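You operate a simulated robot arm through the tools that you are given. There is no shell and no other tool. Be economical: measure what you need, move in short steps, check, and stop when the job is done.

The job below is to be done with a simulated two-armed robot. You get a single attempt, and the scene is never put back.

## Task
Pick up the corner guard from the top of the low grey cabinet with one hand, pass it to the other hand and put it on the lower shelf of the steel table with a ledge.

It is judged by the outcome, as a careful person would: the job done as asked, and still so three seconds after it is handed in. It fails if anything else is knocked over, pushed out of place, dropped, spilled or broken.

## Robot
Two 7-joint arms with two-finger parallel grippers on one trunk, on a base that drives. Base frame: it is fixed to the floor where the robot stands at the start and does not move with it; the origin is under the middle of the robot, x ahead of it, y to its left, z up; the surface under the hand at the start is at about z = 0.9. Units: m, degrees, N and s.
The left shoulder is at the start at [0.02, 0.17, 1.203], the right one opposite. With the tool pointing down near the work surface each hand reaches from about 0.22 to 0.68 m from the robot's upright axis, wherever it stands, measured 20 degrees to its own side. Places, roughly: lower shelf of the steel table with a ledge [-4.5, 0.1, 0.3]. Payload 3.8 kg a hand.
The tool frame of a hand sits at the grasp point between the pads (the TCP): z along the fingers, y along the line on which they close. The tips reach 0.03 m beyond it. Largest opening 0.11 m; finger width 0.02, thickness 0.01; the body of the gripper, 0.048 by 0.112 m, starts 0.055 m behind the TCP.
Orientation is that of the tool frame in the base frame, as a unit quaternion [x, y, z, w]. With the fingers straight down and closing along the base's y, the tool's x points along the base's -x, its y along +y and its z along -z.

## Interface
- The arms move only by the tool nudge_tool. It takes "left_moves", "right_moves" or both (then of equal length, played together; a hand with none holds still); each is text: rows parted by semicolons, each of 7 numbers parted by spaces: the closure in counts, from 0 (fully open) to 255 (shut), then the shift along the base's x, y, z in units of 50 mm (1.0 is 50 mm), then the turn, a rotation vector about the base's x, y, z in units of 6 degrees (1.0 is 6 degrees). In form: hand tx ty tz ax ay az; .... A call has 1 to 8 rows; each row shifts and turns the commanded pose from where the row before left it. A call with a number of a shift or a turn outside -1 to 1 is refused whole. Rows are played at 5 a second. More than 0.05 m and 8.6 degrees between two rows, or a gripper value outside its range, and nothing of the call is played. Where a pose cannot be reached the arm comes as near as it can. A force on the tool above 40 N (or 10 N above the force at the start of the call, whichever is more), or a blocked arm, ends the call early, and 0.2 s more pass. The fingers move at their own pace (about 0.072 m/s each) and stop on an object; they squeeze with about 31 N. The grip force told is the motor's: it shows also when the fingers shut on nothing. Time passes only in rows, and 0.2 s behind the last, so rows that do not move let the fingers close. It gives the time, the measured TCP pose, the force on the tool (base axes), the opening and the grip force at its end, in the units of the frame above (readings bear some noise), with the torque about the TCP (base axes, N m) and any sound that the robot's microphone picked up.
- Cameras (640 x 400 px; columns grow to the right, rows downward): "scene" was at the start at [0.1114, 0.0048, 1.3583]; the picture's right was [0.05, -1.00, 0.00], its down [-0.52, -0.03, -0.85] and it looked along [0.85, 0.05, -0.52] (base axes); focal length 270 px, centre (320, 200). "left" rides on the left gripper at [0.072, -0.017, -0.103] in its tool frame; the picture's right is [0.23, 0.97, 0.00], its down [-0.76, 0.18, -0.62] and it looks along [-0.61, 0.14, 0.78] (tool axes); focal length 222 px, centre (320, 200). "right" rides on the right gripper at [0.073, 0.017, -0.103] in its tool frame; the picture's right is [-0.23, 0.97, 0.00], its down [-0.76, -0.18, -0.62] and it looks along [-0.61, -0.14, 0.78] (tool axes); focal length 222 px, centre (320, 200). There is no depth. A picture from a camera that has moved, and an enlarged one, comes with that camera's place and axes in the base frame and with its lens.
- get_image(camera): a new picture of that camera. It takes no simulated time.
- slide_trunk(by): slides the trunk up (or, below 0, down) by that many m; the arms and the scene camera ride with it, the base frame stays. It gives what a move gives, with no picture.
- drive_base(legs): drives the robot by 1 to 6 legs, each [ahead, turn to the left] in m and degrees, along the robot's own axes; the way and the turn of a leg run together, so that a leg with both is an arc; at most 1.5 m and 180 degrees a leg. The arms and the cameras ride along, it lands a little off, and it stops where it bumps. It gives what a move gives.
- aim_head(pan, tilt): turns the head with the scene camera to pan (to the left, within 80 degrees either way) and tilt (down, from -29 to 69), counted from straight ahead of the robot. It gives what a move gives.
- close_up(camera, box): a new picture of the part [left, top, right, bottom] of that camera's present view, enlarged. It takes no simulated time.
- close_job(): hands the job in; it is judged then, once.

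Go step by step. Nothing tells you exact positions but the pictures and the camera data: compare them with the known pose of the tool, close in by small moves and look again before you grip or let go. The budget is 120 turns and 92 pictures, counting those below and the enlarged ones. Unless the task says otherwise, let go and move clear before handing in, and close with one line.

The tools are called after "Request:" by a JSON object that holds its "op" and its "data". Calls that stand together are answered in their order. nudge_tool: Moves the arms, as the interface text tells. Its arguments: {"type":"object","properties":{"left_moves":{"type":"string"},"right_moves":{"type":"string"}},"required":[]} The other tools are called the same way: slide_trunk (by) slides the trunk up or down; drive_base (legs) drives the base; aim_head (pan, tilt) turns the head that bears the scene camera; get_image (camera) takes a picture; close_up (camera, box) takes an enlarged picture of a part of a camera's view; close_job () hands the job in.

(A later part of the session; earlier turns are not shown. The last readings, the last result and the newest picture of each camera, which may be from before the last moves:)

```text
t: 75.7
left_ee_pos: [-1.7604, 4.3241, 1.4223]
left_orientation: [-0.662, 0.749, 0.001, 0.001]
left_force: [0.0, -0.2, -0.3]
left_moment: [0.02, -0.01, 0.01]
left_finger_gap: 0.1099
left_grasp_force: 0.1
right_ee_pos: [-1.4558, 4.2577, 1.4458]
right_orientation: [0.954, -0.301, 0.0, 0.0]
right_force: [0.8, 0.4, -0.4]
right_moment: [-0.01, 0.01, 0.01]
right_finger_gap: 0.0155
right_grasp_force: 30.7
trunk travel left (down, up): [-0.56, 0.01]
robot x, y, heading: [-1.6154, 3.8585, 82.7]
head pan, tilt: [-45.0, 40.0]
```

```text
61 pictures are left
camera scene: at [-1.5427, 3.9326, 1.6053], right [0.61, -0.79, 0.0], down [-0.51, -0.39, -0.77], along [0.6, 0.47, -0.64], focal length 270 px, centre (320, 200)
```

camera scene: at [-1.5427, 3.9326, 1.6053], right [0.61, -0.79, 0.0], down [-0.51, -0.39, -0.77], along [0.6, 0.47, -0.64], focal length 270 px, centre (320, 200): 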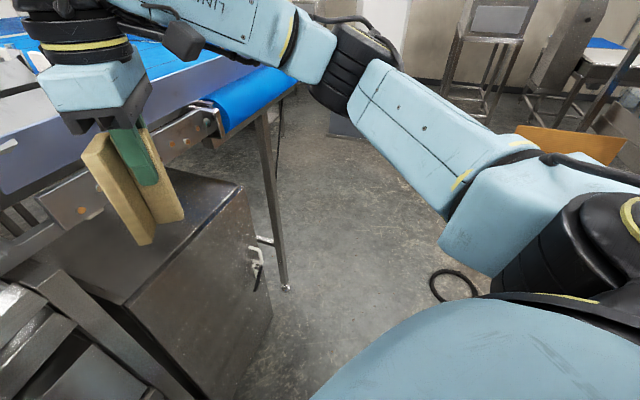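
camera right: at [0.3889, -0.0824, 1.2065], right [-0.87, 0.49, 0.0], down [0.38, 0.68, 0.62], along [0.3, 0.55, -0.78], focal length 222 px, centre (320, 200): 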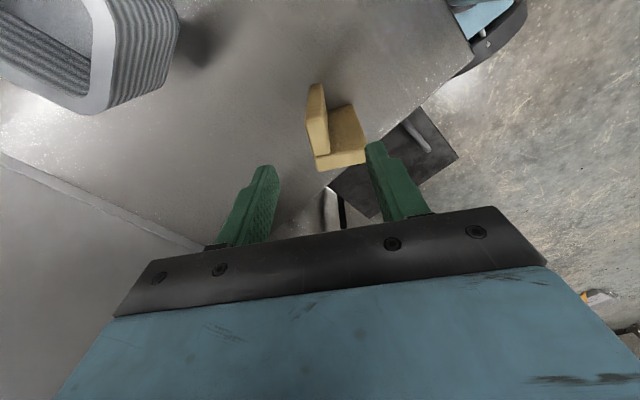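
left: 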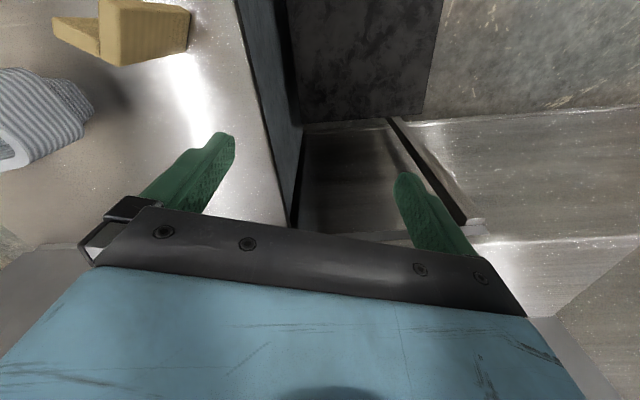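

The map holds. I'll turn to run along the passage and look ahead.

Request:
{"op": "drive_base", "data": {"legs": [[0, -60], [1.3, 0]]}}

Request:
{"op": "aim_head", "data": {"pan": 65, "tilt": 25}}

Request:
{"op": "get_image", "data": {"camera": "scene"}}

Request:
{"op": "aim_head", "data": {"pan": 0, "tilt": 30}}

Request:
{"op": "get_image", "data": {"camera": "scene"}}

```text
t: 84.7
left_ee_pos: [-0.1262, 4.7001, 1.423]
left_orientation: [-0.199, 0.98, 0.0, 0.001]
left_force: [0.5, 0.1, -0.2]
left_moment: [-0.01, -0.01, 0.0]
left_finger_gap: 0.1102
left_grasp_force: 0.1
right_ee_pos: [-0.0321, 4.405, 1.4457]
right_orientation: [-0.675, 0.738, 0.0, 0.0]
right_force: [-0.4, 0.8, -1.0]
right_moment: [-0.02, 0.01, 0.0]
right_finger_gap: 0.0152
right_grasp_force: 30.7
trunk travel left (down, up): [-0.56, 0.01]
robot x, y, heading: [-0.4543, 4.3447, 22.9]
head pan, tilt: [-45.0, 40.0]
```

```text
t: 86.5
left_ee_pos: [-0.1264, 4.6999, 1.422]
left_orientation: [-0.199, 0.98, 0.001, 0.001]
left_force: [0.7, -0.8, 0.6]
left_moment: [0.0, 0.01, 0.0]
left_finger_gap: 0.11
left_grasp_force: 0.1
right_ee_pos: [-0.0312, 4.405, 1.4469]
right_orientation: [-0.676, 0.737, 0.0, -0.001]
right_force: [-0.5, 0.2, -0.2]
right_moment: [-0.03, 0.01, 0.0]
right_finger_gap: 0.0151
right_grasp_force: 31.4
trunk travel left (down, up): [-0.56, 0.01]
robot x, y, heading: [-0.4534, 4.3369, 23.0]
head pan, tilt: [65.0, 25.0]
```

```text
60 pictures are left
camera scene: at [-0.432, 4.4418, 1.6286], right [1.0, -0.04, 0.0], down [-0.02, -0.42, -0.91], along [0.03, 0.91, -0.42], focal length 270 px, centre (320, 200)
```

scene: 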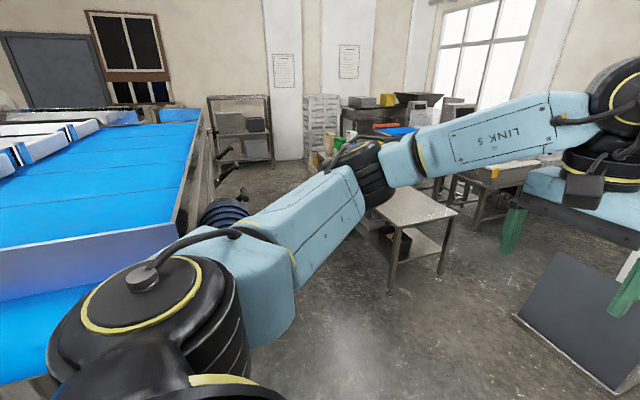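

```text
t: 87.9
left_ee_pos: [-0.1269, 4.7004, 1.423]
left_orientation: [-0.199, 0.98, 0.0, 0.001]
left_force: [-0.7, 0.2, -0.8]
left_moment: [-0.01, 0.02, 0.02]
left_finger_gap: 0.1103
left_grasp_force: 0.0
right_ee_pos: [-0.0327, 4.4038, 1.4464]
right_orientation: [-0.676, 0.737, 0.0, 0.0]
right_force: [0.2, 0.4, -0.2]
right_moment: [-0.03, -0.02, 0.01]
right_finger_gap: 0.0151
right_grasp_force: 31.2
trunk travel left (down, up): [-0.56, 0.01]
robot x, y, heading: [-0.4545, 4.3449, 22.7]
head pan, tilt: [0.0, 30.0]
```

```text
59 pictures are left
camera scene: at [-0.3522, 4.385, 1.6207], right [0.39, -0.92, 0.0], down [-0.46, -0.19, -0.87], along [0.8, 0.34, -0.5], focal length 270 px, centre (320, 200)
```

scene: 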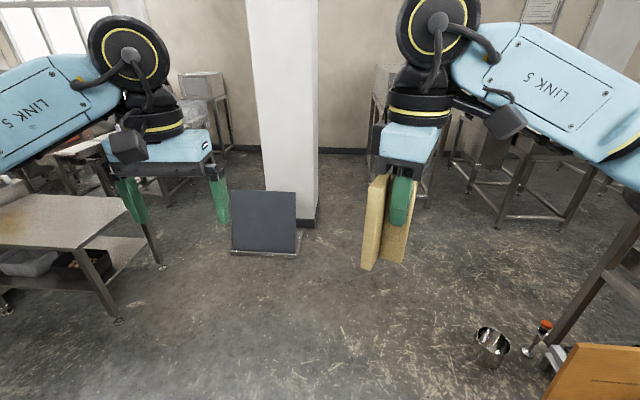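

The roll table's right edge runs from about (-0.8, 5.1) to (-1.4, 7), with a small table at (0.17, 6.1), so the aisle between is about 1.2 m. I'll go up it.

Request:
{"op": "drive_base", "data": {"legs": [[0, 70], [1.3, 0]]}}

Request:
{"op": "aim_head", "data": {"pan": 0, "tilt": 28}}

Request:
{"op": "get_image", "data": {"camera": "scene"}}

```text
t: 90.0
left_ee_pos: [-0.3462, 4.8198, 1.4236]
left_orientation: [-0.449, 0.894, 0.0, 0.001]
left_force: [-0.1, -0.3, 0.6]
left_moment: [-0.01, -0.01, 0.01]
left_finger_gap: 0.1099
left_grasp_force: 0.1
right_ee_pos: [-0.12, 4.6328, 1.4424]
right_orientation: [0.856, -0.517, -0.004, 0.004]
right_force: [0.2, 0.4, 0.3]
right_moment: [0.01, 0.01, -0.01]
right_finger_gap: 0.0151
right_grasp_force: 30.9
trunk travel left (down, up): [-0.56, 0.01]
robot x, y, heading: [-0.4534, 4.3421, 54.9]
head pan, tilt: [0.0, 30.0]
stopped in leg 1: the robot was blocked; the commanded pose is now the measured one
```

```text
t: 90.6
left_ee_pos: [-0.3457, 4.8224, 1.4229]
left_orientation: [-0.451, 0.893, 0.001, -0.001]
left_force: [-0.6, 0.8, -0.3]
left_moment: [0.02, -0.01, 0.01]
left_finger_gap: 0.1098
left_grasp_force: 0.2
right_ee_pos: [-0.1188, 4.6336, 1.4415]
right_orientation: [0.856, -0.516, -0.004, 0.004]
right_force: [0.1, 0.7, 0.2]
right_moment: [0.0, -0.01, -0.01]
right_finger_gap: 0.0155
right_grasp_force: 30.5
trunk travel left (down, up): [-0.56, 0.01]
robot x, y, heading: [-0.455, 4.3426, 55.1]
head pan, tilt: [0.0, 28.0]
```

```text
58 pictures are left
camera scene: at [-0.3732, 4.4445, 1.6226], right [0.82, -0.57, -0.01], down [-0.28, -0.39, -0.88], along [0.5, 0.72, -0.48], focal length 270 px, centre (320, 200)
```

scene: 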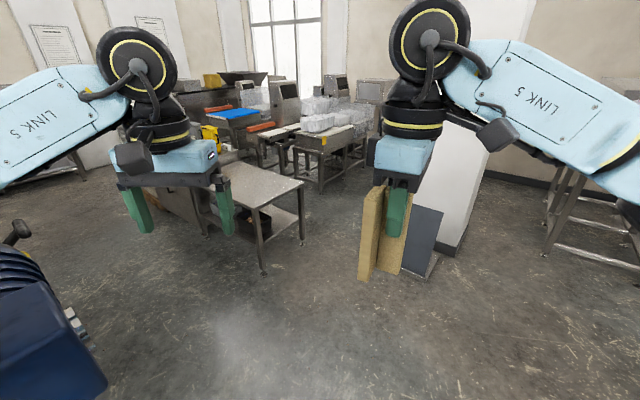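

The turn was blocked at 55°, probably by the left arm or base against the roll table's motor. I'll look left.

Request:
{"op": "aim_head", "data": {"pan": 75, "tilt": 45}}

Request:
{"op": "get_image", "data": {"camera": "scene"}}

```text
t: 92.0
left_ee_pos: [-0.346, 4.822, 1.4238]
left_orientation: [-0.45, 0.893, 0.0, 0.001]
left_force: [0.6, 0.0, -0.3]
left_moment: [-0.01, -0.03, 0.01]
left_finger_gap: 0.11
left_grasp_force: 0.1
right_ee_pos: [-0.1183, 4.6337, 1.4416]
right_orientation: [0.856, -0.517, -0.004, 0.004]
right_force: [-0.7, 0.2, -0.6]
right_moment: [-0.01, 0.0, -0.04]
right_finger_gap: 0.0152
right_grasp_force: 31.3
trunk travel left (down, up): [-0.56, 0.01]
robot x, y, heading: [-0.4531, 4.341, 54.9]
head pan, tilt: [75.0, 45.0]
```

```text
57 pictures are left
camera scene: at [-0.4785, 4.4316, 1.598], right [0.77, 0.64, -0.01], down [0.45, -0.55, -0.71], along [-0.46, 0.54, -0.71], focal length 270 px, centre (320, 200)
```

scene: 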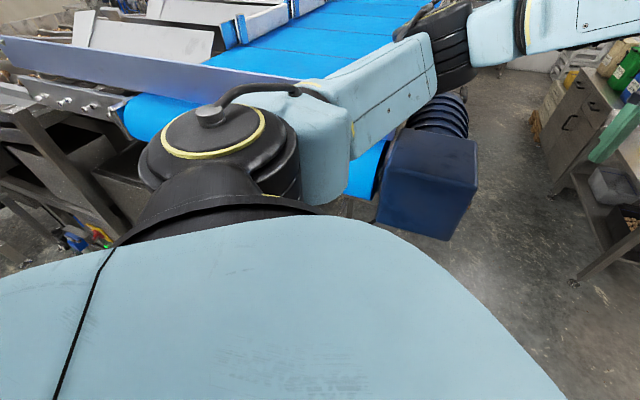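

The left arm is touching the roll. I'll turn back, go further out along the passage and swing there, clear of it.

Request:
{"op": "drive_base", "data": {"legs": [[0, -33]]}}

Request:
{"op": "get_image", "data": {"camera": "scene"}}

```text
t: 94.0
left_ee_pos: [-0.1209, 4.6892, 1.427]
left_orientation: [-0.182, 0.983, 0.0, 0.005]
left_force: [0.6, -0.4, -0.3]
left_moment: [0.0, 0.02, 0.0]
left_finger_gap: 0.1103
left_grasp_force: 0.1
right_ee_pos: [-0.0311, 4.4053, 1.4465]
right_orientation: [-0.675, 0.738, 0.001, 0.001]
right_force: [0.0, 0.2, -0.5]
right_moment: [0.01, 0.02, -0.02]
right_finger_gap: 0.0152
right_grasp_force: 30.9
trunk travel left (down, up): [-0.56, 0.01]
robot x, y, heading: [-0.4515, 4.3423, 22.0]
head pan, tilt: [75.0, 45.0]
```

```text
56 pictures are left
camera scene: at [-0.4448, 4.4309, 1.5981], right [0.99, 0.13, 0.0], down [0.09, -0.7, -0.71], along [-0.09, 0.7, -0.71], focal length 270 px, centre (320, 200)
```

scene: 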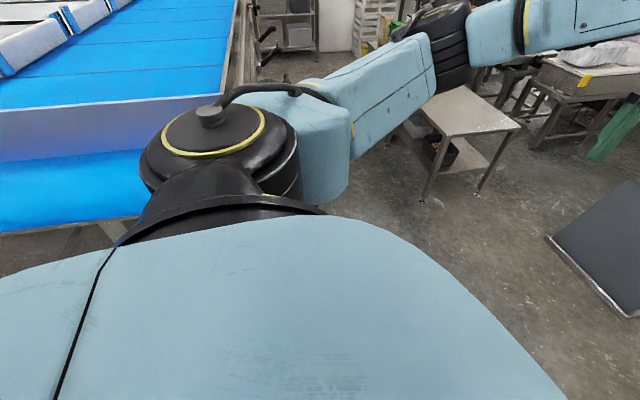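

Request:
{"op": "drive_base", "data": {"legs": [[0.75, 0], [0, 35]]}}

Request:
{"op": "get_image", "data": {"camera": "scene"}}

```text
t: 99.8
left_ee_pos: [0.3094, 5.1095, 1.4265]
left_orientation: [-0.478, 0.878, 0.001, 0.005]
left_force: [0.4, 0.6, 0.1]
left_moment: [0.01, 0.02, 0.0]
left_finger_gap: 0.11
left_grasp_force: 0.0
right_ee_pos: [0.5485, 4.9332, 1.447]
right_orientation: [0.871, -0.492, -0.001, -0.001]
right_force: [0.5, -0.8, 0.6]
right_moment: [0.0, -0.02, 0.0]
right_finger_gap: 0.0155
right_grasp_force: 31.0
trunk travel left (down, up): [-0.56, 0.01]
robot x, y, heading: [0.2474, 4.631, 58.7]
head pan, tilt: [75.0, 45.0]
```

```text
55 pictures are left
camera scene: at [0.2003, 4.71, 1.5981], right [0.73, 0.69, 0.0], down [0.49, -0.51, -0.71], along [-0.49, 0.51, -0.71], focal length 270 px, centre (320, 200)
```

scene: 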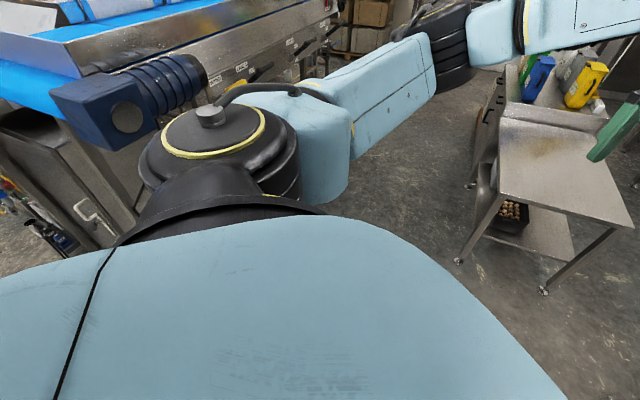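

The aisle is clearly visible: about 1 m between the levers and the small table and cabinet. I'll head up it parallel to the roll table.

Request:
{"op": "drive_base", "data": {"legs": [[0, 51.5], [1.4, 0]]}}

Request:
{"op": "aim_head", "data": {"pan": 0, "tilt": 30}}

Request:
{"op": "get_image", "data": {"camera": "scene"}}

```text
t: 109.1
left_ee_pos: [-0.5909, 6.2711, 1.4266]
left_orientation: [0.82, -0.573, -0.004, -0.004]
left_force: [-0.4, 0.0, -0.2]
left_moment: [0.03, 0.01, -0.01]
left_finger_gap: 0.1099
left_grasp_force: 0.1
right_ee_pos: [-0.305, 6.3548, 1.447]
right_orientation: [0.999, -0.053, -0.001, 0.0]
right_force: [1.4, 0.2, -0.5]
right_moment: [0.02, 0.0, -0.02]
right_finger_gap: 0.0152
right_grasp_force: 31.2
trunk travel left (down, up): [-0.56, 0.01]
robot x, y, heading: [-0.2475, 5.9286, 111.6]
head pan, tilt: [75.0, 45.0]
```

```text
t: 110.5
left_ee_pos: [-0.5918, 6.2718, 1.426]
left_orientation: [0.82, -0.572, -0.004, -0.004]
left_force: [-0.8, 0.1, 0.6]
left_moment: [0.02, 0.01, -0.03]
left_finger_gap: 0.1099
left_grasp_force: 0.1
right_ee_pos: [-0.306, 6.3559, 1.4466]
right_orientation: [0.999, -0.052, -0.001, 0.0]
right_force: [0.8, -0.2, -1.2]
right_moment: [0.02, 0.01, 0.02]
right_finger_gap: 0.0155
right_grasp_force: 31.5
trunk travel left (down, up): [-0.56, 0.01]
robot x, y, heading: [-0.2514, 5.9274, 111.1]
head pan, tilt: [0.0, 30.0]
```

```text
54 pictures are left
camera scene: at [-0.2902, 6.0348, 1.6207], right [0.93, 0.36, 0.0], down [0.18, -0.47, -0.87], along [-0.32, 0.81, -0.5], focal length 270 px, centre (320, 200)
```

scene: 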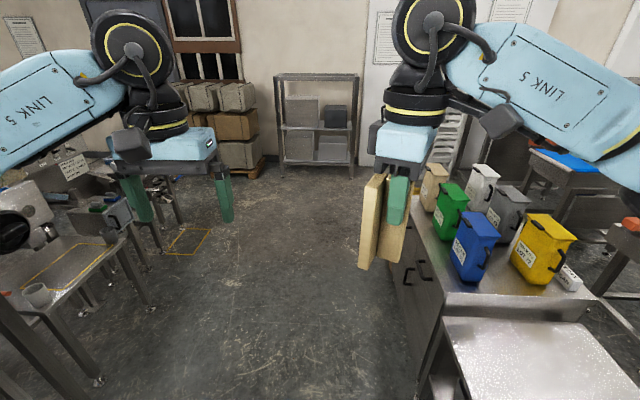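

Open floor ahead, with stations on the left and boxes and a rack at the back wall. I'll go another 1.2 m and look left.

Request:
{"op": "drive_base", "data": {"legs": [[1.2, 0], [0, 40]]}}

Request:
{"op": "get_image", "data": {"camera": "scene"}}

Request:
{"op": "aim_head", "data": {"pan": 35, "tilt": 30}}

Request:
{"op": "get_image", "data": {"camera": "scene"}}

```text
t: 118.7
left_ee_pos: [-1.1782, 7.1153, 1.4269]
left_orientation: [0.967, -0.255, -0.005, -0.003]
left_force: [-0.1, -0.4, -1.1]
left_moment: [-0.02, -0.02, -0.01]
left_finger_gap: 0.11
left_grasp_force: 0.2
right_ee_pos: [-1.0162, 7.3649, 1.4468]
right_orientation: [0.955, 0.296, 0.0, 0.0]
right_force: [-0.3, -0.7, -0.1]
right_moment: [0.03, 0.01, 0.01]
right_finger_gap: 0.0155
right_grasp_force: 31.2
trunk travel left (down, up): [-0.56, 0.01]
robot x, y, heading: [-0.7019, 7.0804, 151.7]
head pan, tilt: [0.0, 30.0]
```

```text
53 pictures are left
camera scene: at [-0.7965, 7.1306, 1.6207], right [0.47, 0.88, 0.0], down [0.44, -0.24, -0.87], along [-0.76, 0.41, -0.5], focal length 270 px, centre (320, 200)
```

scene: 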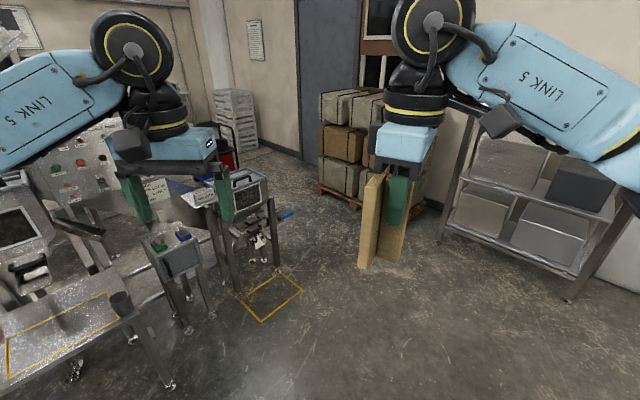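

```text
t: 119.7
left_ee_pos: [-1.1801, 7.1159, 1.4265]
left_orientation: [0.967, -0.256, -0.005, -0.003]
left_force: [-0.3, -0.7, 0.0]
left_moment: [-0.02, 0.0, 0.02]
left_finger_gap: 0.1099
left_grasp_force: 0.0
right_ee_pos: [-1.016, 7.365, 1.4473]
right_orientation: [0.955, 0.296, -0.001, 0.0]
right_force: [0.7, -0.4, -0.4]
right_moment: [0.01, 0.02, 0.0]
right_finger_gap: 0.0153
right_grasp_force: 31.3
trunk travel left (down, up): [-0.56, 0.01]
robot x, y, heading: [-0.7012, 7.0755, 151.9]
head pan, tilt: [35.0, 30.0]
```

```text
52 pictures are left
camera scene: at [-0.8066, 7.0774, 1.6207], right [-0.12, 0.99, 0.0], down [0.5, 0.06, -0.87], along [-0.86, -0.1, -0.5], focal length 270 px, centre (320, 200)
```

scene: 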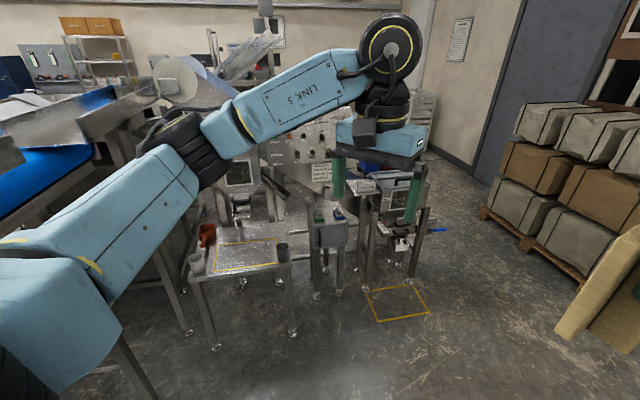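

The aisle between the stations and the stacked boxes is about 1.1 m wide and leads to the window strip. I'll follow its middle.

Request:
{"op": "drive_base", "data": {"legs": [[0, -8], [1.05, 0], [1.0, 0], [0, 50]]}}

Request:
{"op": "aim_head", "data": {"pan": 0, "tilt": 30}}

Request:
{"op": "get_image", "data": {"camera": "scene"}}

```text
t: 132.9
left_ee_pos: [-2.7307, 8.0278, 1.4257]
left_orientation: [0.994, 0.11, -0.005, -0.001]
left_force: [-0.4, 0.3, 0.2]
left_moment: [0.0, -0.01, -0.02]
left_finger_gap: 0.1098
left_grasp_force: 0.0
right_ee_pos: [-2.7782, 8.3223, 1.4464]
right_orientation: [0.786, 0.619, -0.001, 0.001]
right_force: [-0.4, 0.1, -0.6]
right_moment: [0.01, -0.01, -0.01]
right_finger_gap: 0.0153
right_grasp_force: 31.9
trunk travel left (down, up): [-0.56, 0.01]
robot x, y, heading: [-2.3499, 8.3211, -166.1]
head pan, tilt: [35.0, 30.0]
```

```text
t: 133.9
left_ee_pos: [-2.7306, 8.0284, 1.4255]
left_orientation: [0.994, 0.11, -0.006, -0.001]
left_force: [-0.2, -0.2, -0.5]
left_moment: [-0.02, -0.02, 0.0]
left_finger_gap: 0.1101
left_grasp_force: 0.2
right_ee_pos: [-2.7773, 8.3225, 1.4475]
right_orientation: [0.785, 0.619, -0.001, 0.001]
right_force: [0.0, -0.3, 0.1]
right_moment: [0.0, -0.03, 0.04]
right_finger_gap: 0.0155
right_grasp_force: 31.2
trunk travel left (down, up): [-0.56, 0.01]
robot x, y, heading: [-2.3509, 8.3186, -166.2]
head pan, tilt: [0.0, 30.0]
```

```text
51 pictures are left
camera scene: at [-2.4568, 8.2951, 1.6207], right [-0.24, 0.97, 0.0], down [0.49, 0.12, -0.87], along [-0.84, -0.21, -0.5], focal length 270 px, centre (320, 200)
```

scene: 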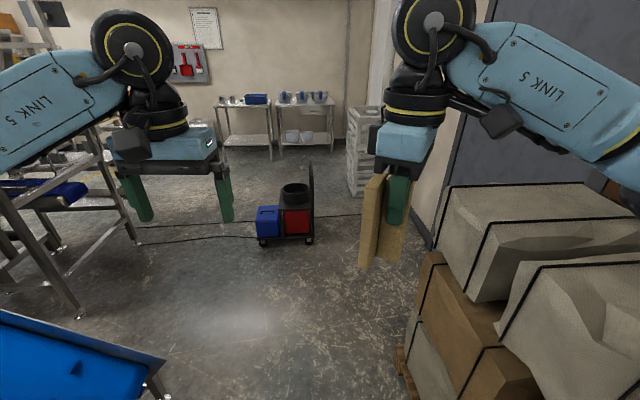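

Request:
{"op": "close_up", "data": {"camera": "scene", "box": [110, 140, 430, 340]}}

Request:
{"op": "aim_head", "data": {"pan": 45, "tilt": 30}}

Request:
{"op": "get_image", "data": {"camera": "scene"}}

```text
2.00 times, centred on (270, 240) of scene
camera zoom: at [-2.4568, 8.2951, 1.6207], right [-0.24, 0.97, 0.0], down [0.49, 0.12, -0.87], along [-0.84, -0.21, -0.5], focal length 540 px, centre (420, 120)
```

zoom: 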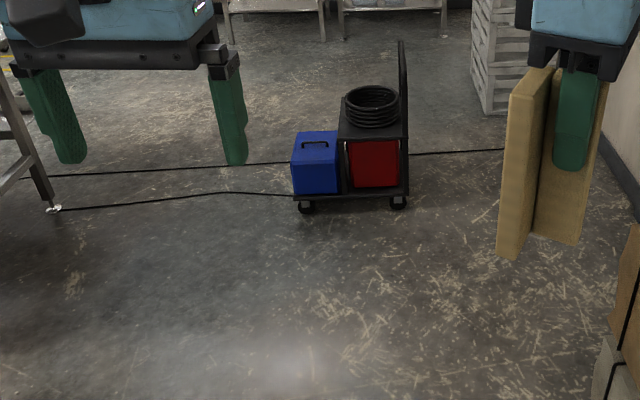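

```text
t: 135.0
left_ee_pos: [-2.7305, 8.0283, 1.4267]
left_orientation: [0.994, 0.11, -0.006, 0.0]
left_force: [0.1, 0.0, 0.0]
left_moment: [0.02, -0.03, 0.01]
left_finger_gap: 0.1102
left_grasp_force: 0.0
right_ee_pos: [-2.7776, 8.3223, 1.4466]
right_orientation: [0.786, 0.619, -0.001, 0.001]
right_force: [1.2, -0.4, 0.2]
right_moment: [0.04, -0.01, -0.05]
right_finger_gap: 0.0155
right_grasp_force: 31.1
trunk travel left (down, up): [-0.56, 0.01]
robot x, y, heading: [-2.3482, 8.3196, -166.1]
head pan, tilt: [45.0, 30.0]
```

```text
49 pictures are left
camera scene: at [-2.4159, 8.2394, 1.6207], right [-0.86, 0.52, 0.0], down [0.26, 0.43, -0.87], along [-0.45, -0.74, -0.5], focal length 270 px, centre (320, 200)
```

scene: 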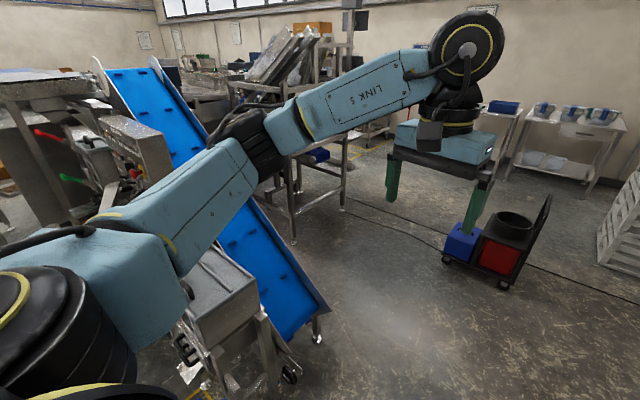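

The way into the strip lies between the cart and the frame, with only flat power cords on the floor. I'll drive well clear of both.

Request:
{"op": "drive_base", "data": {"legs": [[0, 18.6], [1.3, 0], [0, 18.3]]}}

Request:
{"op": "aim_head", "data": {"pan": 0, "tilt": 35}}

Request:
{"op": "get_image", "data": {"camera": "scene"}}

```text
t: 143.5
left_ee_pos: [-3.5532, 7.167, 1.4256]
left_orientation: [0.906, 0.423, -0.006, 0.001]
left_force: [-0.4, -0.1, 1.0]
left_moment: [0.01, 0.02, -0.02]
left_finger_gap: 0.11
left_grasp_force: 0.1
right_ee_pos: [-3.7703, 7.3704, 1.4467]
right_orientation: [0.545, 0.838, -0.001, 0.001]
right_force: [0.3, 0.3, 0.5]
right_moment: [0.02, 0.03, 0.01]
right_finger_gap: 0.0154
right_grasp_force: 31.2
trunk travel left (down, up): [-0.56, 0.01]
robot x, y, heading: [-3.4301, 7.6355, -128.6]
head pan, tilt: [45.0, 30.0]
```

```text
t: 144.6
left_ee_pos: [-3.5538, 7.1655, 1.4273]
left_orientation: [0.906, 0.423, -0.006, 0.001]
left_force: [-1.3, 0.1, -0.2]
left_moment: [0.01, -0.02, 0.0]
left_finger_gap: 0.11
left_grasp_force: 0.0
right_ee_pos: [-3.7693, 7.3707, 1.4475]
right_orientation: [0.546, 0.838, -0.001, 0.001]
right_force: [0.3, -0.2, -0.1]
right_moment: [0.02, 0.06, 0.01]
right_finger_gap: 0.0154
right_grasp_force: 31.3
trunk travel left (down, up): [-0.56, 0.01]
robot x, y, heading: [-3.4256, 7.6327, -128.6]
head pan, tilt: [0.0, 35.0]
```

```text
48 pictures are left
camera scene: at [-3.4976, 7.5454, 1.6129], right [-0.78, 0.62, 0.0], down [0.36, 0.45, -0.82], along [-0.51, -0.64, -0.57], focal length 270 px, centre (320, 200)
```

scene: 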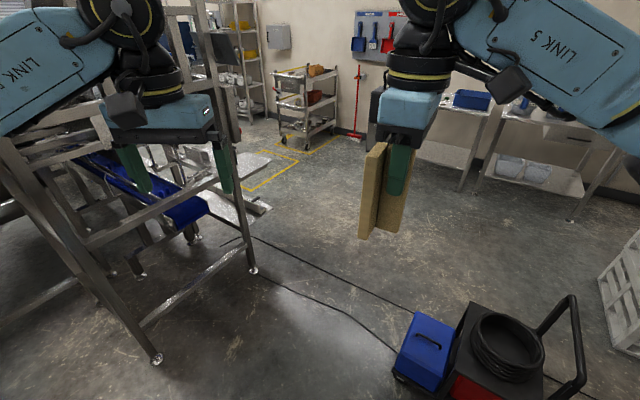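

The gap between cart and frame is about 1.15 m. I'll straighten the left arm a little to narrow the elbow, then drive through between them.

Request:
{"op": "nudge_tool", "data": {"left_moves": "0 -0.6 -0.75 0 0 0 0;0 -0.6 -0.75 0 0 0 0;0 -0.6 -0.75 0 0 0 0;0 0 0 0 0 0 0"}}

Request:
{"op": "drive_base", "data": {"legs": [[0, -1.9], [1.3, 0]]}}

Request:
{"op": "get_image", "data": {"camera": "scene"}}

```text
t: 145.6
left_ee_pos: [-3.642, 7.0533, 1.4301]
left_orientation: [0.906, 0.423, -0.006, 0.002]
left_force: [0.2, 0.4, 0.8]
left_moment: [0.0, 0.04, 0.02]
left_finger_gap: 0.11
left_grasp_force: 0.1
right_ee_pos: [-3.769, 7.3699, 1.4478]
right_orientation: [0.545, 0.838, -0.001, 0.001]
right_force: [-1.1, -0.5, -0.8]
right_moment: [0.0, 0.02, -0.05]
right_finger_gap: 0.0154
right_grasp_force: 31.0
trunk travel left (down, up): [-0.56, 0.01]
robot x, y, heading: [-3.4334, 7.6283, -128.6]
head pan, tilt: [0.0, 35.0]
```

```text
t: 152.3
left_ee_pos: [-4.5043, 6.1142, 1.4284]
left_orientation: [0.917, 0.399, -0.006, 0.0]
left_force: [-0.3, 0.0, 0.1]
left_moment: [-0.01, -0.01, 0.05]
left_finger_gap: 0.1099
left_grasp_force: 0.1
right_ee_pos: [-4.6158, 6.437, 1.4474]
right_orientation: [0.567, 0.824, 0.0, 0.002]
right_force: [-0.6, 1.0, 0.8]
right_moment: [0.0, 0.0, 0.04]
right_finger_gap: 0.0155
right_grasp_force: 31.0
trunk travel left (down, up): [-0.56, 0.01]
robot x, y, heading: [-4.2594, 6.6764, -132.0]
head pan, tilt: [0.0, 35.0]
```

```text
47 pictures are left
camera scene: at [-4.3343, 6.5981, 1.6129], right [-0.75, 0.67, 0.0], down [0.38, 0.43, -0.82], along [-0.55, -0.61, -0.57], focal length 270 px, centre (320, 200)
```

scene: 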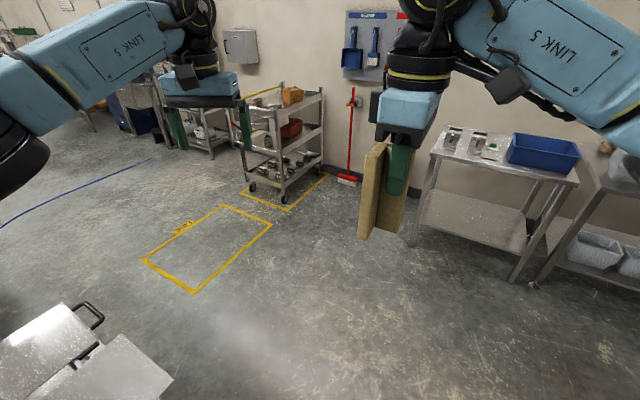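

I'm through. Next I'll head into the strip and turn along it.

Request:
{"op": "drive_base", "data": {"legs": [[0, 9.4], [1.28, 0], [0, 50]]}}

Request:
{"op": "get_image", "data": {"camera": "scene"}}

```text
t: 161.8
left_ee_pos: [-4.5807, 5.1118, 1.4285]
left_orientation: [0.593, 0.805, -0.005, 0.004]
left_force: [0.2, -0.5, -0.5]
left_moment: [-0.01, 0.01, 0.01]
left_finger_gap: 0.1099
left_grasp_force: 0.0
right_ee_pos: [-4.9174, 5.1759, 1.4474]
right_orientation: [0.078, 0.997, 0.0, 0.001]
right_force: [0.9, -0.6, -0.4]
right_moment: [-0.02, 0.03, -0.01]
right_finger_gap: 0.0153
right_grasp_force: 30.6
trunk travel left (down, up): [-0.56, 0.01]
robot x, y, heading: [-4.9471, 5.5988, -71.6]
head pan, tilt: [0.0, 35.0]
```

```text
46 pictures are left
camera scene: at [-4.9161, 5.4985, 1.6129], right [-0.95, -0.32, 0.0], down [-0.18, 0.54, -0.82], along [0.26, -0.78, -0.57], focal length 270 px, centre (320, 200)
```

scene: 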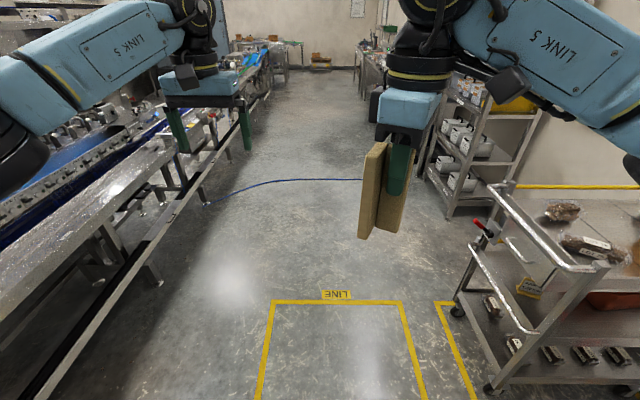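

A clear aisle. I'll drive about 3.4 m down it toward the table and look.

Request:
{"op": "drive_base", "data": {"legs": [[1.2, 0], [1.2, 0], [1.0, 0]]}}

Request:
{"op": "get_image", "data": {"camera": "scene"}}

```text
t: 178.4
left_ee_pos: [-3.4323, 1.8946, 1.4292]
left_orientation: [0.577, 0.817, -0.006, 0.005]
left_force: [-0.4, -0.4, -0.3]
left_moment: [0.01, 0.02, 0.0]
left_finger_gap: 0.1096
left_grasp_force: 0.1
right_ee_pos: [-3.7691, 1.9455, 1.4467]
right_orientation: [0.059, 0.998, 0.0, 0.0]
right_force: [-0.3, -0.7, -0.4]
right_moment: [0.0, -0.02, 0.01]
right_finger_gap: 0.0153
right_grasp_force: 30.6
trunk travel left (down, up): [-0.56, 0.01]
robot x, y, heading: [-3.8209, 2.3707, -69.2]
head pan, tilt: [0.0, 35.0]
```

```text
45 pictures are left
camera scene: at [-3.7814, 2.2679, 1.6129], right [-0.94, -0.35, 0.0], down [-0.2, 0.54, -0.82], along [0.29, -0.77, -0.57], focal length 270 px, centre (320, 200)
```

scene: 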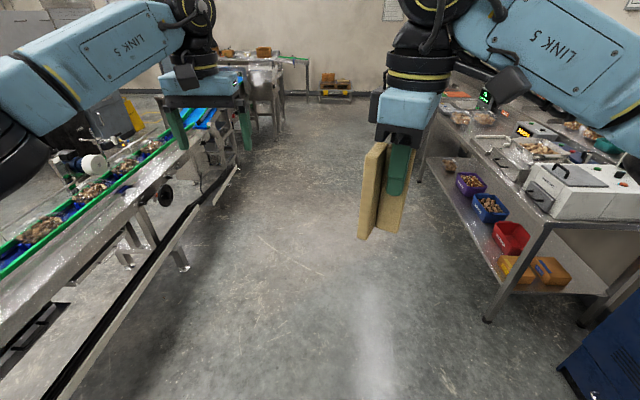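

The steel table with its lower shelf is on the right. Its front edge runs from about (-4.44, 0.98) to (-3.9, -0.69), and it has bins on the shelf. I'll drive alongside and turn to face it.

Request:
{"op": "drive_base", "data": {"legs": [[1.0, 0], [0.9, 0], [0, -92.5]]}}

Request:
{"op": "get_image", "data": {"camera": "scene"}}

```text
t: 191.8
left_ee_pos: [-3.6384, 0.2095, 1.429]
left_orientation: [0.987, 0.16, -0.007, 0.0]
left_force: [0.0, 0.4, -1.0]
left_moment: [0.0, 0.02, -0.02]
left_finger_gap: 0.1098
left_grasp_force: 0.1
right_ee_pos: [-3.5793, 0.5462, 1.4474]
right_orientation: [0.754, 0.657, -0.001, 0.0]
right_force: [0.6, 0.2, 0.0]
right_moment: [0.01, 0.01, 0.0]
right_finger_gap: 0.0153
right_grasp_force: 30.8
trunk travel left (down, up): [-0.56, 0.01]
robot x, y, heading: [-3.1549, 0.5912, -160.4]
head pan, tilt: [0.0, 35.0]
```

```text
44 pictures are left
camera scene: at [-3.2564, 0.5526, 1.6129], right [-0.34, 0.94, 0.0], down [0.54, 0.19, -0.82], along [-0.77, -0.27, -0.57], focal length 270 px, centre (320, 200)
```

scene: 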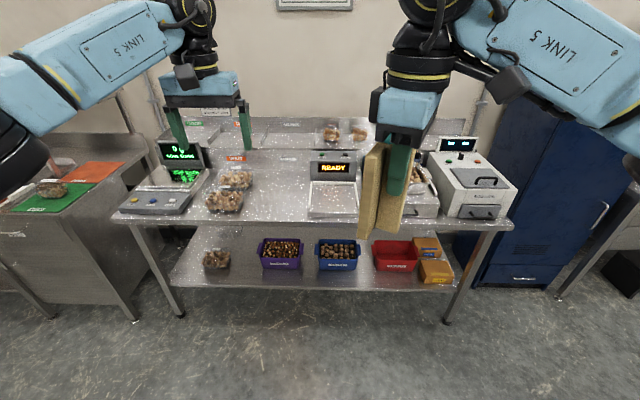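

Standing before the table, I see free shelf space at the front between the food bag and the purple bin. I'll hand over here first: right hand out a little, left hand pitched up to point forward and 30° down at the guard's free leg.

Request:
{"op": "nudge_tool", "data": {"left_moves": "0 0.28 0.18 0 -0.335 0.942 0;0 0.28 0.18 0 -0.335 0.942 0;0 0.28 0.18 0 -0.335 0.942 0;0 0.28 0.18 0 -0.335 0.942 0;116 0.28 0.18 0 -0.335 0.942 0;116 0.28 0.18 0 -0.335 0.942 0;116 0.28 0.18 0 -0.335 0.942 0;116 0.28 0.18 0 -0.335 0.942 0", "right_moves": "255 -0.38 -0.13 0 0 0 0;255 -0.38 -0.13 0 0 0 0;255 -0.38 -0.13 0 0 0 0;255 -0.38 -0.13 0 0 0 0;255 0 0 0 0 0 0;255 0 0 0 0 0 0;255 0 0 0 0 0 0;255 0 0 0 0 0 0"}}

Request:
{"op": "nudge_tool", "data": {"left_moves": "116 0 0 0 -0.335 0.942 0;116 0 0 0 -0.335 0.942 0;116 0 0 0 0 0 -1;116 0 0 0 0 0 -1;116 0 0 0 0 0 -1;116 0 0 0 0 0 -1;116 0 0 0 0 0 -0.92;116 0 0 0 0 0 0"}}

Request:
{"op": "get_image", "data": {"camera": "scene"}}

```text
t: 193.6
left_ee_pos: [-3.5258, 0.2824, 1.4302]
left_orientation: [0.899, 0.144, -0.407, 0.072]
left_force: [0.9, -0.2, 0.0]
left_moment: [0.03, 0.03, 0.06]
left_finger_gap: 0.0603
left_grasp_force: 0.0
right_ee_pos: [-3.6041, 0.5378, 1.4477]
right_orientation: [0.755, 0.656, -0.001, 0.001]
right_force: [0.9, -1.2, -0.5]
right_moment: [0.0, 0.0, -0.04]
right_finger_gap: 0.0154
right_grasp_force: 30.7
right hand out of reach, approached as far as the arm can: row 2, 3, 4
trunk travel left (down, up): [-0.56, 0.01]
robot x, y, heading: [-3.1533, 0.5861, -160.4]
head pan, tilt: [0.0, 35.0]
```

```text
t: 195.4
left_ee_pos: [-3.5271, 0.2822, 1.4286]
left_orientation: [0.859, -0.086, -0.503, -0.041]
left_force: [0.2, 0.0, 0.0]
left_moment: [0.0, 0.01, 0.01]
left_finger_gap: 0.0598
left_grasp_force: 0.1
right_ee_pos: [-3.6061, 0.5371, 1.4461]
right_orientation: [0.754, 0.657, -0.001, 0.001]
right_force: [0.2, 0.2, -1.1]
right_moment: [0.02, 0.02, 0.0]
right_finger_gap: 0.0154
right_grasp_force: 31.2
trunk travel left (down, up): [-0.56, 0.01]
robot x, y, heading: [-3.1531, 0.5897, -160.4]
head pan, tilt: [0.0, 35.0]
```

```text
43 pictures are left
camera scene: at [-3.2566, 0.5528, 1.6129], right [-0.34, 0.94, 0.0], down [0.54, 0.19, -0.82], along [-0.77, -0.27, -0.57], focal length 270 px, centre (320, 200)
```

scene: 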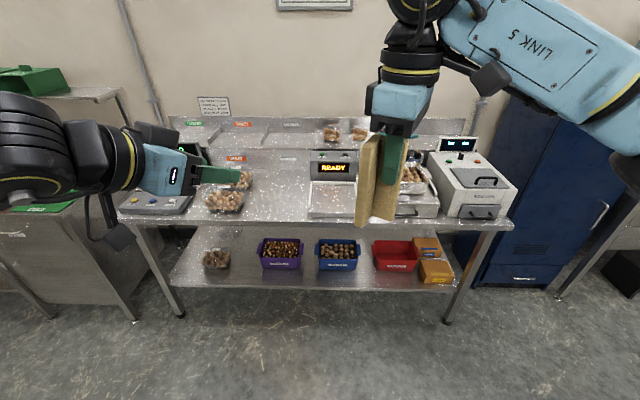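

The left hand is oriented as planned. I'll move it to 10 cm in front of the guard's free leg, then look.

Request:
{"op": "nudge_tool", "data": {"left_moves": "116 0.22 0.8 -0.14 0 0 0;116 0.22 0.8 -0.14 0 0 0;116 0.22 0.8 -0.14 0 0 0;116 0.22 0.8 -0.14 0 0 0;116 0.22 0.88 -0.14 0 0 0;116 0 0 0 0 0 0"}}

Request:
{"op": "get_image", "data": {"camera": "scene"}}

Request:
{"op": "get_image", "data": {"camera": "left"}}

```text
t: 196.8
left_ee_pos: [-3.4829, 0.49, 1.3927]
left_orientation: [0.859, -0.085, -0.503, -0.04]
left_force: [-0.1, -0.1, -0.2]
left_moment: [0.0, 0.04, -0.03]
left_finger_gap: 0.0601
left_grasp_force: 0.0
left hand out of reach, approached as far as the arm can: row 3, 4
right_ee_pos: [-3.6053, 0.5348, 1.4474]
right_orientation: [0.754, 0.656, -0.001, 0.001]
right_force: [0.7, -0.1, 0.2]
right_moment: [0.06, 0.01, -0.01]
right_finger_gap: 0.0154
right_grasp_force: 31.2
trunk travel left (down, up): [-0.56, 0.01]
robot x, y, heading: [-3.1571, 0.5887, -160.5]
head pan, tilt: [0.0, 35.0]
```

```text
42 pictures are left
camera scene: at [-3.2561, 0.5509, 1.6128], right [-0.34, 0.94, 0.0], down [0.54, 0.19, -0.82], along [-0.77, -0.27, -0.57], focal length 270 px, centre (320, 200)
```

scene: 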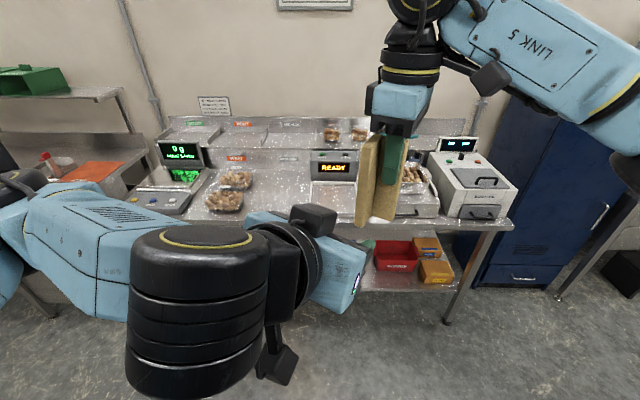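

```text
41 pictures are left
camera left: at [-3.3582, 0.4828, 1.3788], right [-0.07, -0.98, -0.18], down [0.14, -0.19, 0.97], along [-0.99, 0.04, 0.15], focal length 222 px, centre (320, 200)
```

left: 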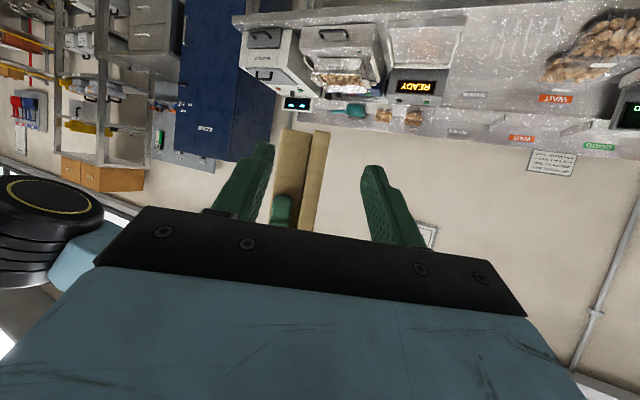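

The alignment checks out: the plate's edge sits within 3 mm of the fingers' centre plane. I'll advance 6 cm and check.

Request:
{"op": "nudge_tool", "data": {"left_moves": "116 -0.59 0.09 0 0 0 0;116 -0.59 0.07 0 0 0 0;116 0 0 0 0 0 0"}}

Request:
{"op": "close_up", "data": {"camera": "left", "box": [200, 80, 440, 230]}}

Request:
{"op": "close_up", "data": {"camera": "scene", "box": [250, 60, 490, 270]}}

```text
t: 197.6
left_ee_pos: [-3.5428, 0.4974, 1.3941]
left_orientation: [0.859, -0.085, -0.503, -0.04]
left_force: [0.7, 0.3, -0.2]
left_moment: [0.02, 0.0, 0.01]
left_finger_gap: 0.0601
left_grasp_force: 0.0
right_ee_pos: [-3.6044, 0.5366, 1.4467]
right_orientation: [0.755, 0.656, -0.001, 0.001]
right_force: [0.1, -0.2, -0.4]
right_moment: [-0.02, 0.0, 0.04]
right_finger_gap: 0.0154
right_grasp_force: 31.3
trunk travel left (down, up): [-0.56, 0.01]
robot x, y, heading: [-3.1531, 0.5903, -160.2]
head pan, tilt: [0.0, 35.0]
```

```text
2.67 times, centred on (320, 155) of left
camera zoom: at [-3.4172, 0.4902, 1.381], right [-0.07, -0.98, -0.18], down [0.14, -0.19, 0.97], along [-0.99, 0.05, 0.15], focal length 592 px, centre (320, 320)
```

zoom: 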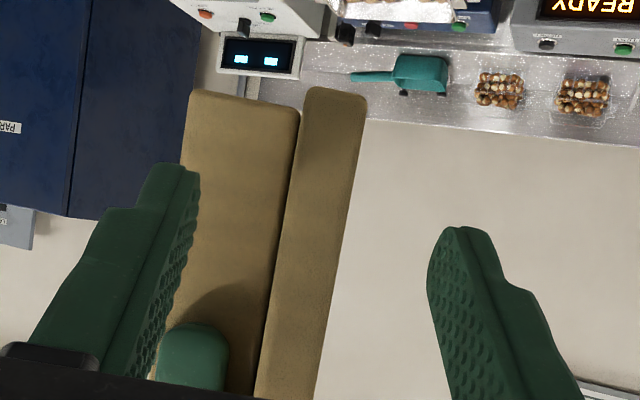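

```text
1.90 times, centred on (370, 165) of scene
camera zoom: at [-3.2559, 0.5528, 1.6129], right [-0.34, 0.94, 0.0], down [0.54, 0.19, -0.82], along [-0.77, -0.27, -0.57], focal length 514 px, centre (225, 267)
```

zoom: 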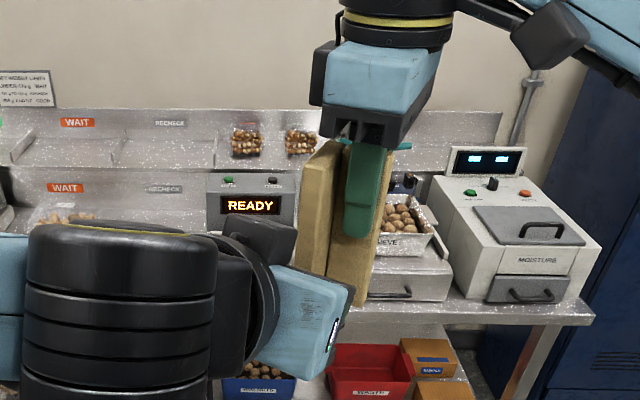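

Request:
{"op": "nudge_tool", "data": {"left_moves": "116 -0.58 0.16 0 0 0 0;116 0 0 0 0 0 0"}}

Request:
{"op": "close_up", "data": {"camera": "left", "box": [200, 80, 440, 230]}}

```text
t: 198.2
left_ee_pos: [-3.5698, 0.5055, 1.3945]
left_orientation: [0.86, -0.085, -0.502, -0.04]
left_force: [0.6, -0.1, 0.1]
left_moment: [-0.01, -0.01, 0.0]
left_finger_gap: 0.0601
left_grasp_force: 0.0
right_ee_pos: [-3.606, 0.5366, 1.4465]
right_orientation: [0.755, 0.656, -0.001, 0.0]
right_force: [0.1, 0.3, -0.4]
right_moment: [0.01, 0.03, -0.01]
right_finger_gap: 0.0154
right_grasp_force: 30.9
trunk travel left (down, up): [-0.56, 0.01]
robot x, y, heading: [-3.1542, 0.5857, -160.6]
head pan, tilt: [0.0, 35.0]
```

```text
2.67 times, centred on (320, 155) of left
camera zoom: at [-3.4445, 0.4981, 1.3814], right [-0.07, -0.98, -0.18], down [0.14, -0.19, 0.97], along [-0.99, 0.05, 0.15], focal length 592 px, centre (320, 320)
```

zoom: 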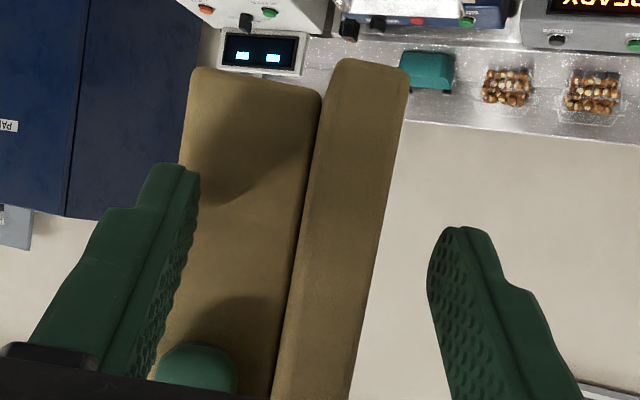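

Centred within about 2 mm. I'll make a small correction and close the left hand.

Request:
{"op": "nudge_tool", "data": {"left_moves": "116 0 -0.04 0 0 0 0;160 0 0 0 0 0 0;190 0 0 0 0 0 0;210 0 0 0 0 0 0;255 0 0 0 0 0 0;255 0 0 0 0 0 0"}}

Request:
{"op": "close_up", "data": {"camera": "left", "box": [200, 80, 440, 230]}}

```text
t: 199.6
left_ee_pos: [-3.5721, 0.5028, 1.395]
left_orientation: [0.859, -0.084, -0.503, -0.04]
left_force: [-0.7, -1.4, -0.2]
left_moment: [0.2, -0.12, 0.67]
left_finger_gap: 0.0155
left_grasp_force: 30.7
right_ee_pos: [-3.6068, 0.5367, 1.4476]
right_orientation: [0.755, 0.656, -0.001, 0.0]
right_force: [1.4, 1.9, 1.0]
right_moment: [-0.13, 0.11, -0.62]
right_finger_gap: 0.0151
right_grasp_force: 31.1
trunk travel left (down, up): [-0.56, 0.01]
robot x, y, heading: [-3.149, 0.586, -160.4]
head pan, tilt: [0.0, 35.0]
```

```text
2.67 times, centred on (320, 155) of left
camera zoom: at [-3.4464, 0.4957, 1.3816], right [-0.07, -0.98, -0.18], down [0.14, -0.19, 0.97], along [-0.99, 0.04, 0.15], focal length 592 px, centre (320, 320)
```

zoom: 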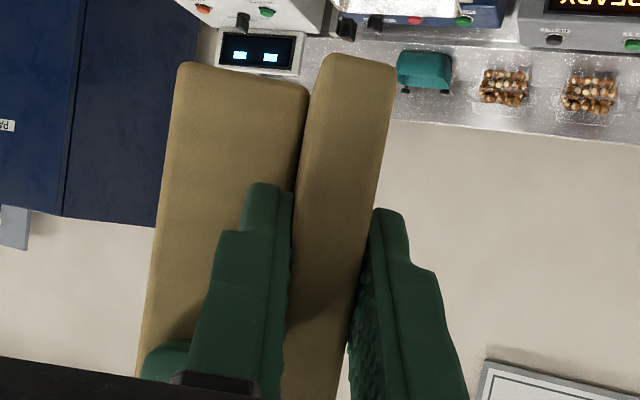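

Both hands hold it with little strain. I'll open the right hand slightly and lift it straight off.

Request:
{"op": "nudge_tool", "data": {"right_moves": "215 0 0 0 0 0 0;185 0 0 0 0 0 0;175 0 0 0 0 0 0;175 0 0 0 0 0 0"}}

Request:
{"op": "nudge_tool", "data": {"right_moves": "175 0 0 0.4 0 0 0;175 0 0 0.7 0 0 0;175 0 0 0.7 0 0 0;175 0 0 0 0 0 0"}}

Request:
{"op": "get_image", "data": {"camera": "scene"}}

```text
t: 200.6
left_ee_pos: [-3.5722, 0.5034, 1.3953]
left_orientation: [0.859, -0.085, -0.503, -0.04]
left_force: [0.3, 0.6, 0.5]
left_moment: [-0.02, -0.02, 0.03]
left_finger_gap: 0.0152
left_grasp_force: 30.9
right_ee_pos: [-3.6052, 0.5353, 1.4471]
right_orientation: [0.754, 0.657, -0.001, 0.0]
right_force: [-0.1, 0.2, 0.7]
right_moment: [-0.01, -0.01, -0.02]
right_finger_gap: 0.0342
right_grasp_force: 0.0
trunk travel left (down, up): [-0.56, 0.01]
robot x, y, heading: [-3.1529, 0.5877, -160.4]
head pan, tilt: [0.0, 35.0]
```

```text
t: 201.6
left_ee_pos: [-3.5721, 0.5036, 1.394]
left_orientation: [0.859, -0.085, -0.503, -0.041]
left_force: [0.1, 0.7, -0.1]
left_moment: [-0.01, 0.01, 0.03]
left_finger_gap: 0.0152
left_grasp_force: 30.7
right_ee_pos: [-3.5834, 0.5379, 1.5321]
right_orientation: [0.754, 0.657, -0.002, 0.001]
right_force: [0.2, 0.8, -0.2]
right_moment: [-0.03, -0.03, 0.01]
right_finger_gap: 0.0347
right_grasp_force: 0.0
right hand out of reach, approached as far as the arm can: row 1, 2, 3
trunk travel left (down, up): [-0.56, 0.01]
robot x, y, heading: [-3.1558, 0.5883, -160.4]
head pan, tilt: [0.0, 35.0]
```

```text
36 pictures are left
camera scene: at [-3.2571, 0.5526, 1.6128], right [-0.34, 0.94, 0.0], down [0.54, 0.19, -0.82], along [-0.77, -0.27, -0.57], focal length 270 px, centre (320, 200)
```

scene: 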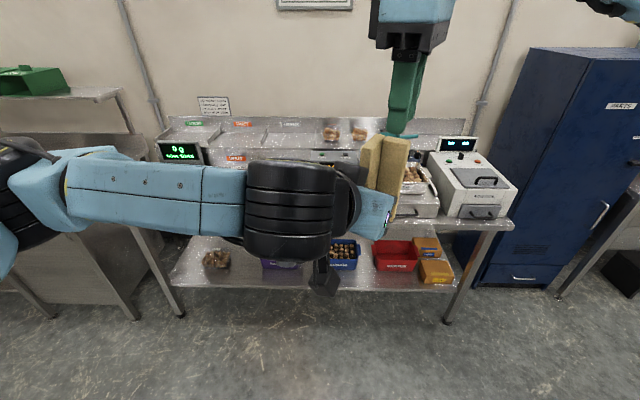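

The guard is now in the left hand alone and upright. I'll tuck the right hand aside, then shift the base sideways to line up with the free spot between the bag and the purple bin.

Request:
{"op": "nudge_tool", "data": {"right_moves": "175 0.18 0.91 0 0 0 0;175 0.18 0.91 0 0 0 0;175 0.18 0.91 0 0 0 0;175 0.18 0.91 0 0 0 0;175 0 0 0 0 0 0"}}

Request:
{"op": "drive_base", "data": {"legs": [[0, 65.9], [0.39, 0], [0, -67.5]]}}

Request:
{"op": "slide_trunk", "data": {"by": -0.45}}

Request:
{"op": "get_image", "data": {"camera": "scene"}}

```text
t: 202.8
left_ee_pos: [-3.5723, 0.501, 1.3952]
left_orientation: [0.859, -0.085, -0.503, -0.041]
left_force: [0.4, -0.2, -0.4]
left_moment: [0.0, -0.02, -0.05]
left_finger_gap: 0.0152
left_grasp_force: 30.8
right_ee_pos: [-3.5369, 0.7088, 1.524]
right_orientation: [0.754, 0.657, 0.0, 0.0]
right_force: [-1.0, -0.4, 0.1]
right_moment: [0.03, 0.01, 0.01]
right_finger_gap: 0.0345
right_grasp_force: 0.0
right hand out of reach, approached as far as the arm can: row 4
trunk travel left (down, up): [-0.56, 0.01]
robot x, y, heading: [-3.1573, 0.5866, -160.6]
head pan, tilt: [0.0, 35.0]
```

```text
t: 211.1
left_ee_pos: [-3.6102, 0.1253, 1.3948]
left_orientation: [0.857, -0.102, -0.502, -0.05]
left_force: [-0.6, 0.7, -0.9]
left_moment: [-0.01, 0.01, -0.01]
left_finger_gap: 0.0149
left_grasp_force: 30.8
right_ee_pos: [-3.5671, 0.3314, 1.5218]
right_orientation: [0.767, 0.642, 0.0, 0.0]
right_force: [0.0, 0.8, -0.3]
right_moment: [-0.03, 0.0, 0.04]
right_finger_gap: 0.0345
right_grasp_force: 0.1
trunk travel left (down, up): [-0.56, 0.01]
robot x, y, heading: [-3.1881, 0.1941, -162.7]
head pan, tilt: [0.0, 35.0]
```

```text
refused: -0.45 is not a number from -0.4 to 0.4
```

```text
35 pictures are left
camera scene: at [-3.2934, 0.1625, 1.6129], right [-0.3, 0.95, 0.0], down [0.55, 0.17, -0.82], along [-0.78, -0.24, -0.57], focal length 270 px, centre (320, 200)
```

scene: 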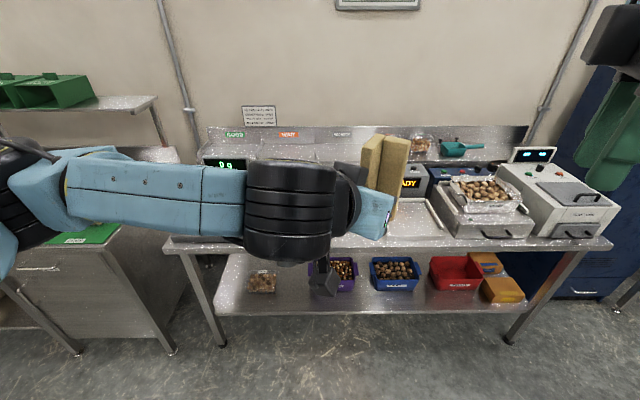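

Request:
{"op": "slide_trunk", "data": {"by": -0.4}}

Request:
{"op": "slide_trunk", "data": {"by": -0.15}}

Request:
{"op": "get_image", "data": {"camera": "scene"}}

```text
t: 214.9
left_ee_pos: [-3.61, 0.127, 0.9965]
left_orientation: [0.858, -0.101, -0.502, -0.05]
left_force: [-0.2, 0.4, -0.3]
left_moment: [-0.01, -0.03, 0.01]
left_finger_gap: 0.0152
left_grasp_force: 31.1
right_ee_pos: [-3.5667, 0.3295, 1.1221]
right_orientation: [0.767, 0.642, -0.001, 0.0]
right_force: [0.3, 0.7, -0.3]
right_moment: [0.03, -0.02, 0.03]
right_finger_gap: 0.0345
right_grasp_force: 0.0
trunk travel left (down, up): [-0.16, 0.41]
robot x, y, heading: [-3.1916, 0.1954, -162.6]
head pan, tilt: [0.0, 35.0]
```

```text
t: 216.7
left_ee_pos: [-3.6104, 0.1244, 0.8455]
left_orientation: [0.857, -0.101, -0.503, -0.05]
left_force: [-0.6, 0.3, -0.7]
left_moment: [-0.02, 0.0, 0.01]
left_finger_gap: 0.015
left_grasp_force: 30.6
right_ee_pos: [-3.5674, 0.33, 0.9726]
right_orientation: [0.767, 0.642, -0.001, 0.001]
right_force: [0.3, -0.4, -0.5]
right_moment: [0.02, -0.04, 0.03]
right_finger_gap: 0.0346
right_grasp_force: 0.0
trunk travel left (down, up): [-0.01, 0.56]
robot x, y, heading: [-3.1905, 0.1986, -162.4]
head pan, tilt: [0.0, 35.0]
```

```text
34 pictures are left
camera scene: at [-3.2934, 0.1624, 1.063], right [-0.3, 0.95, 0.0], down [0.55, 0.17, -0.82], along [-0.78, -0.24, -0.57], focal length 270 px, centre (320, 200)
```

scene: 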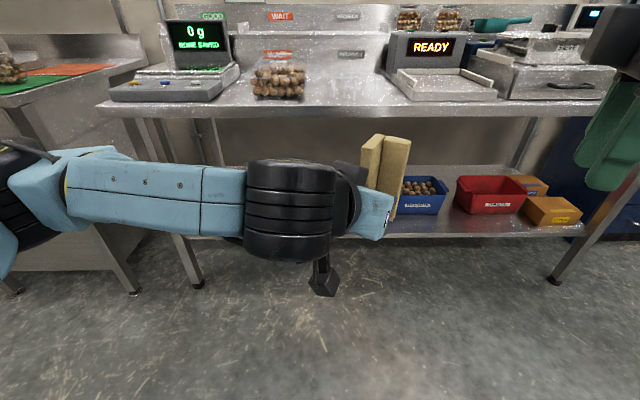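

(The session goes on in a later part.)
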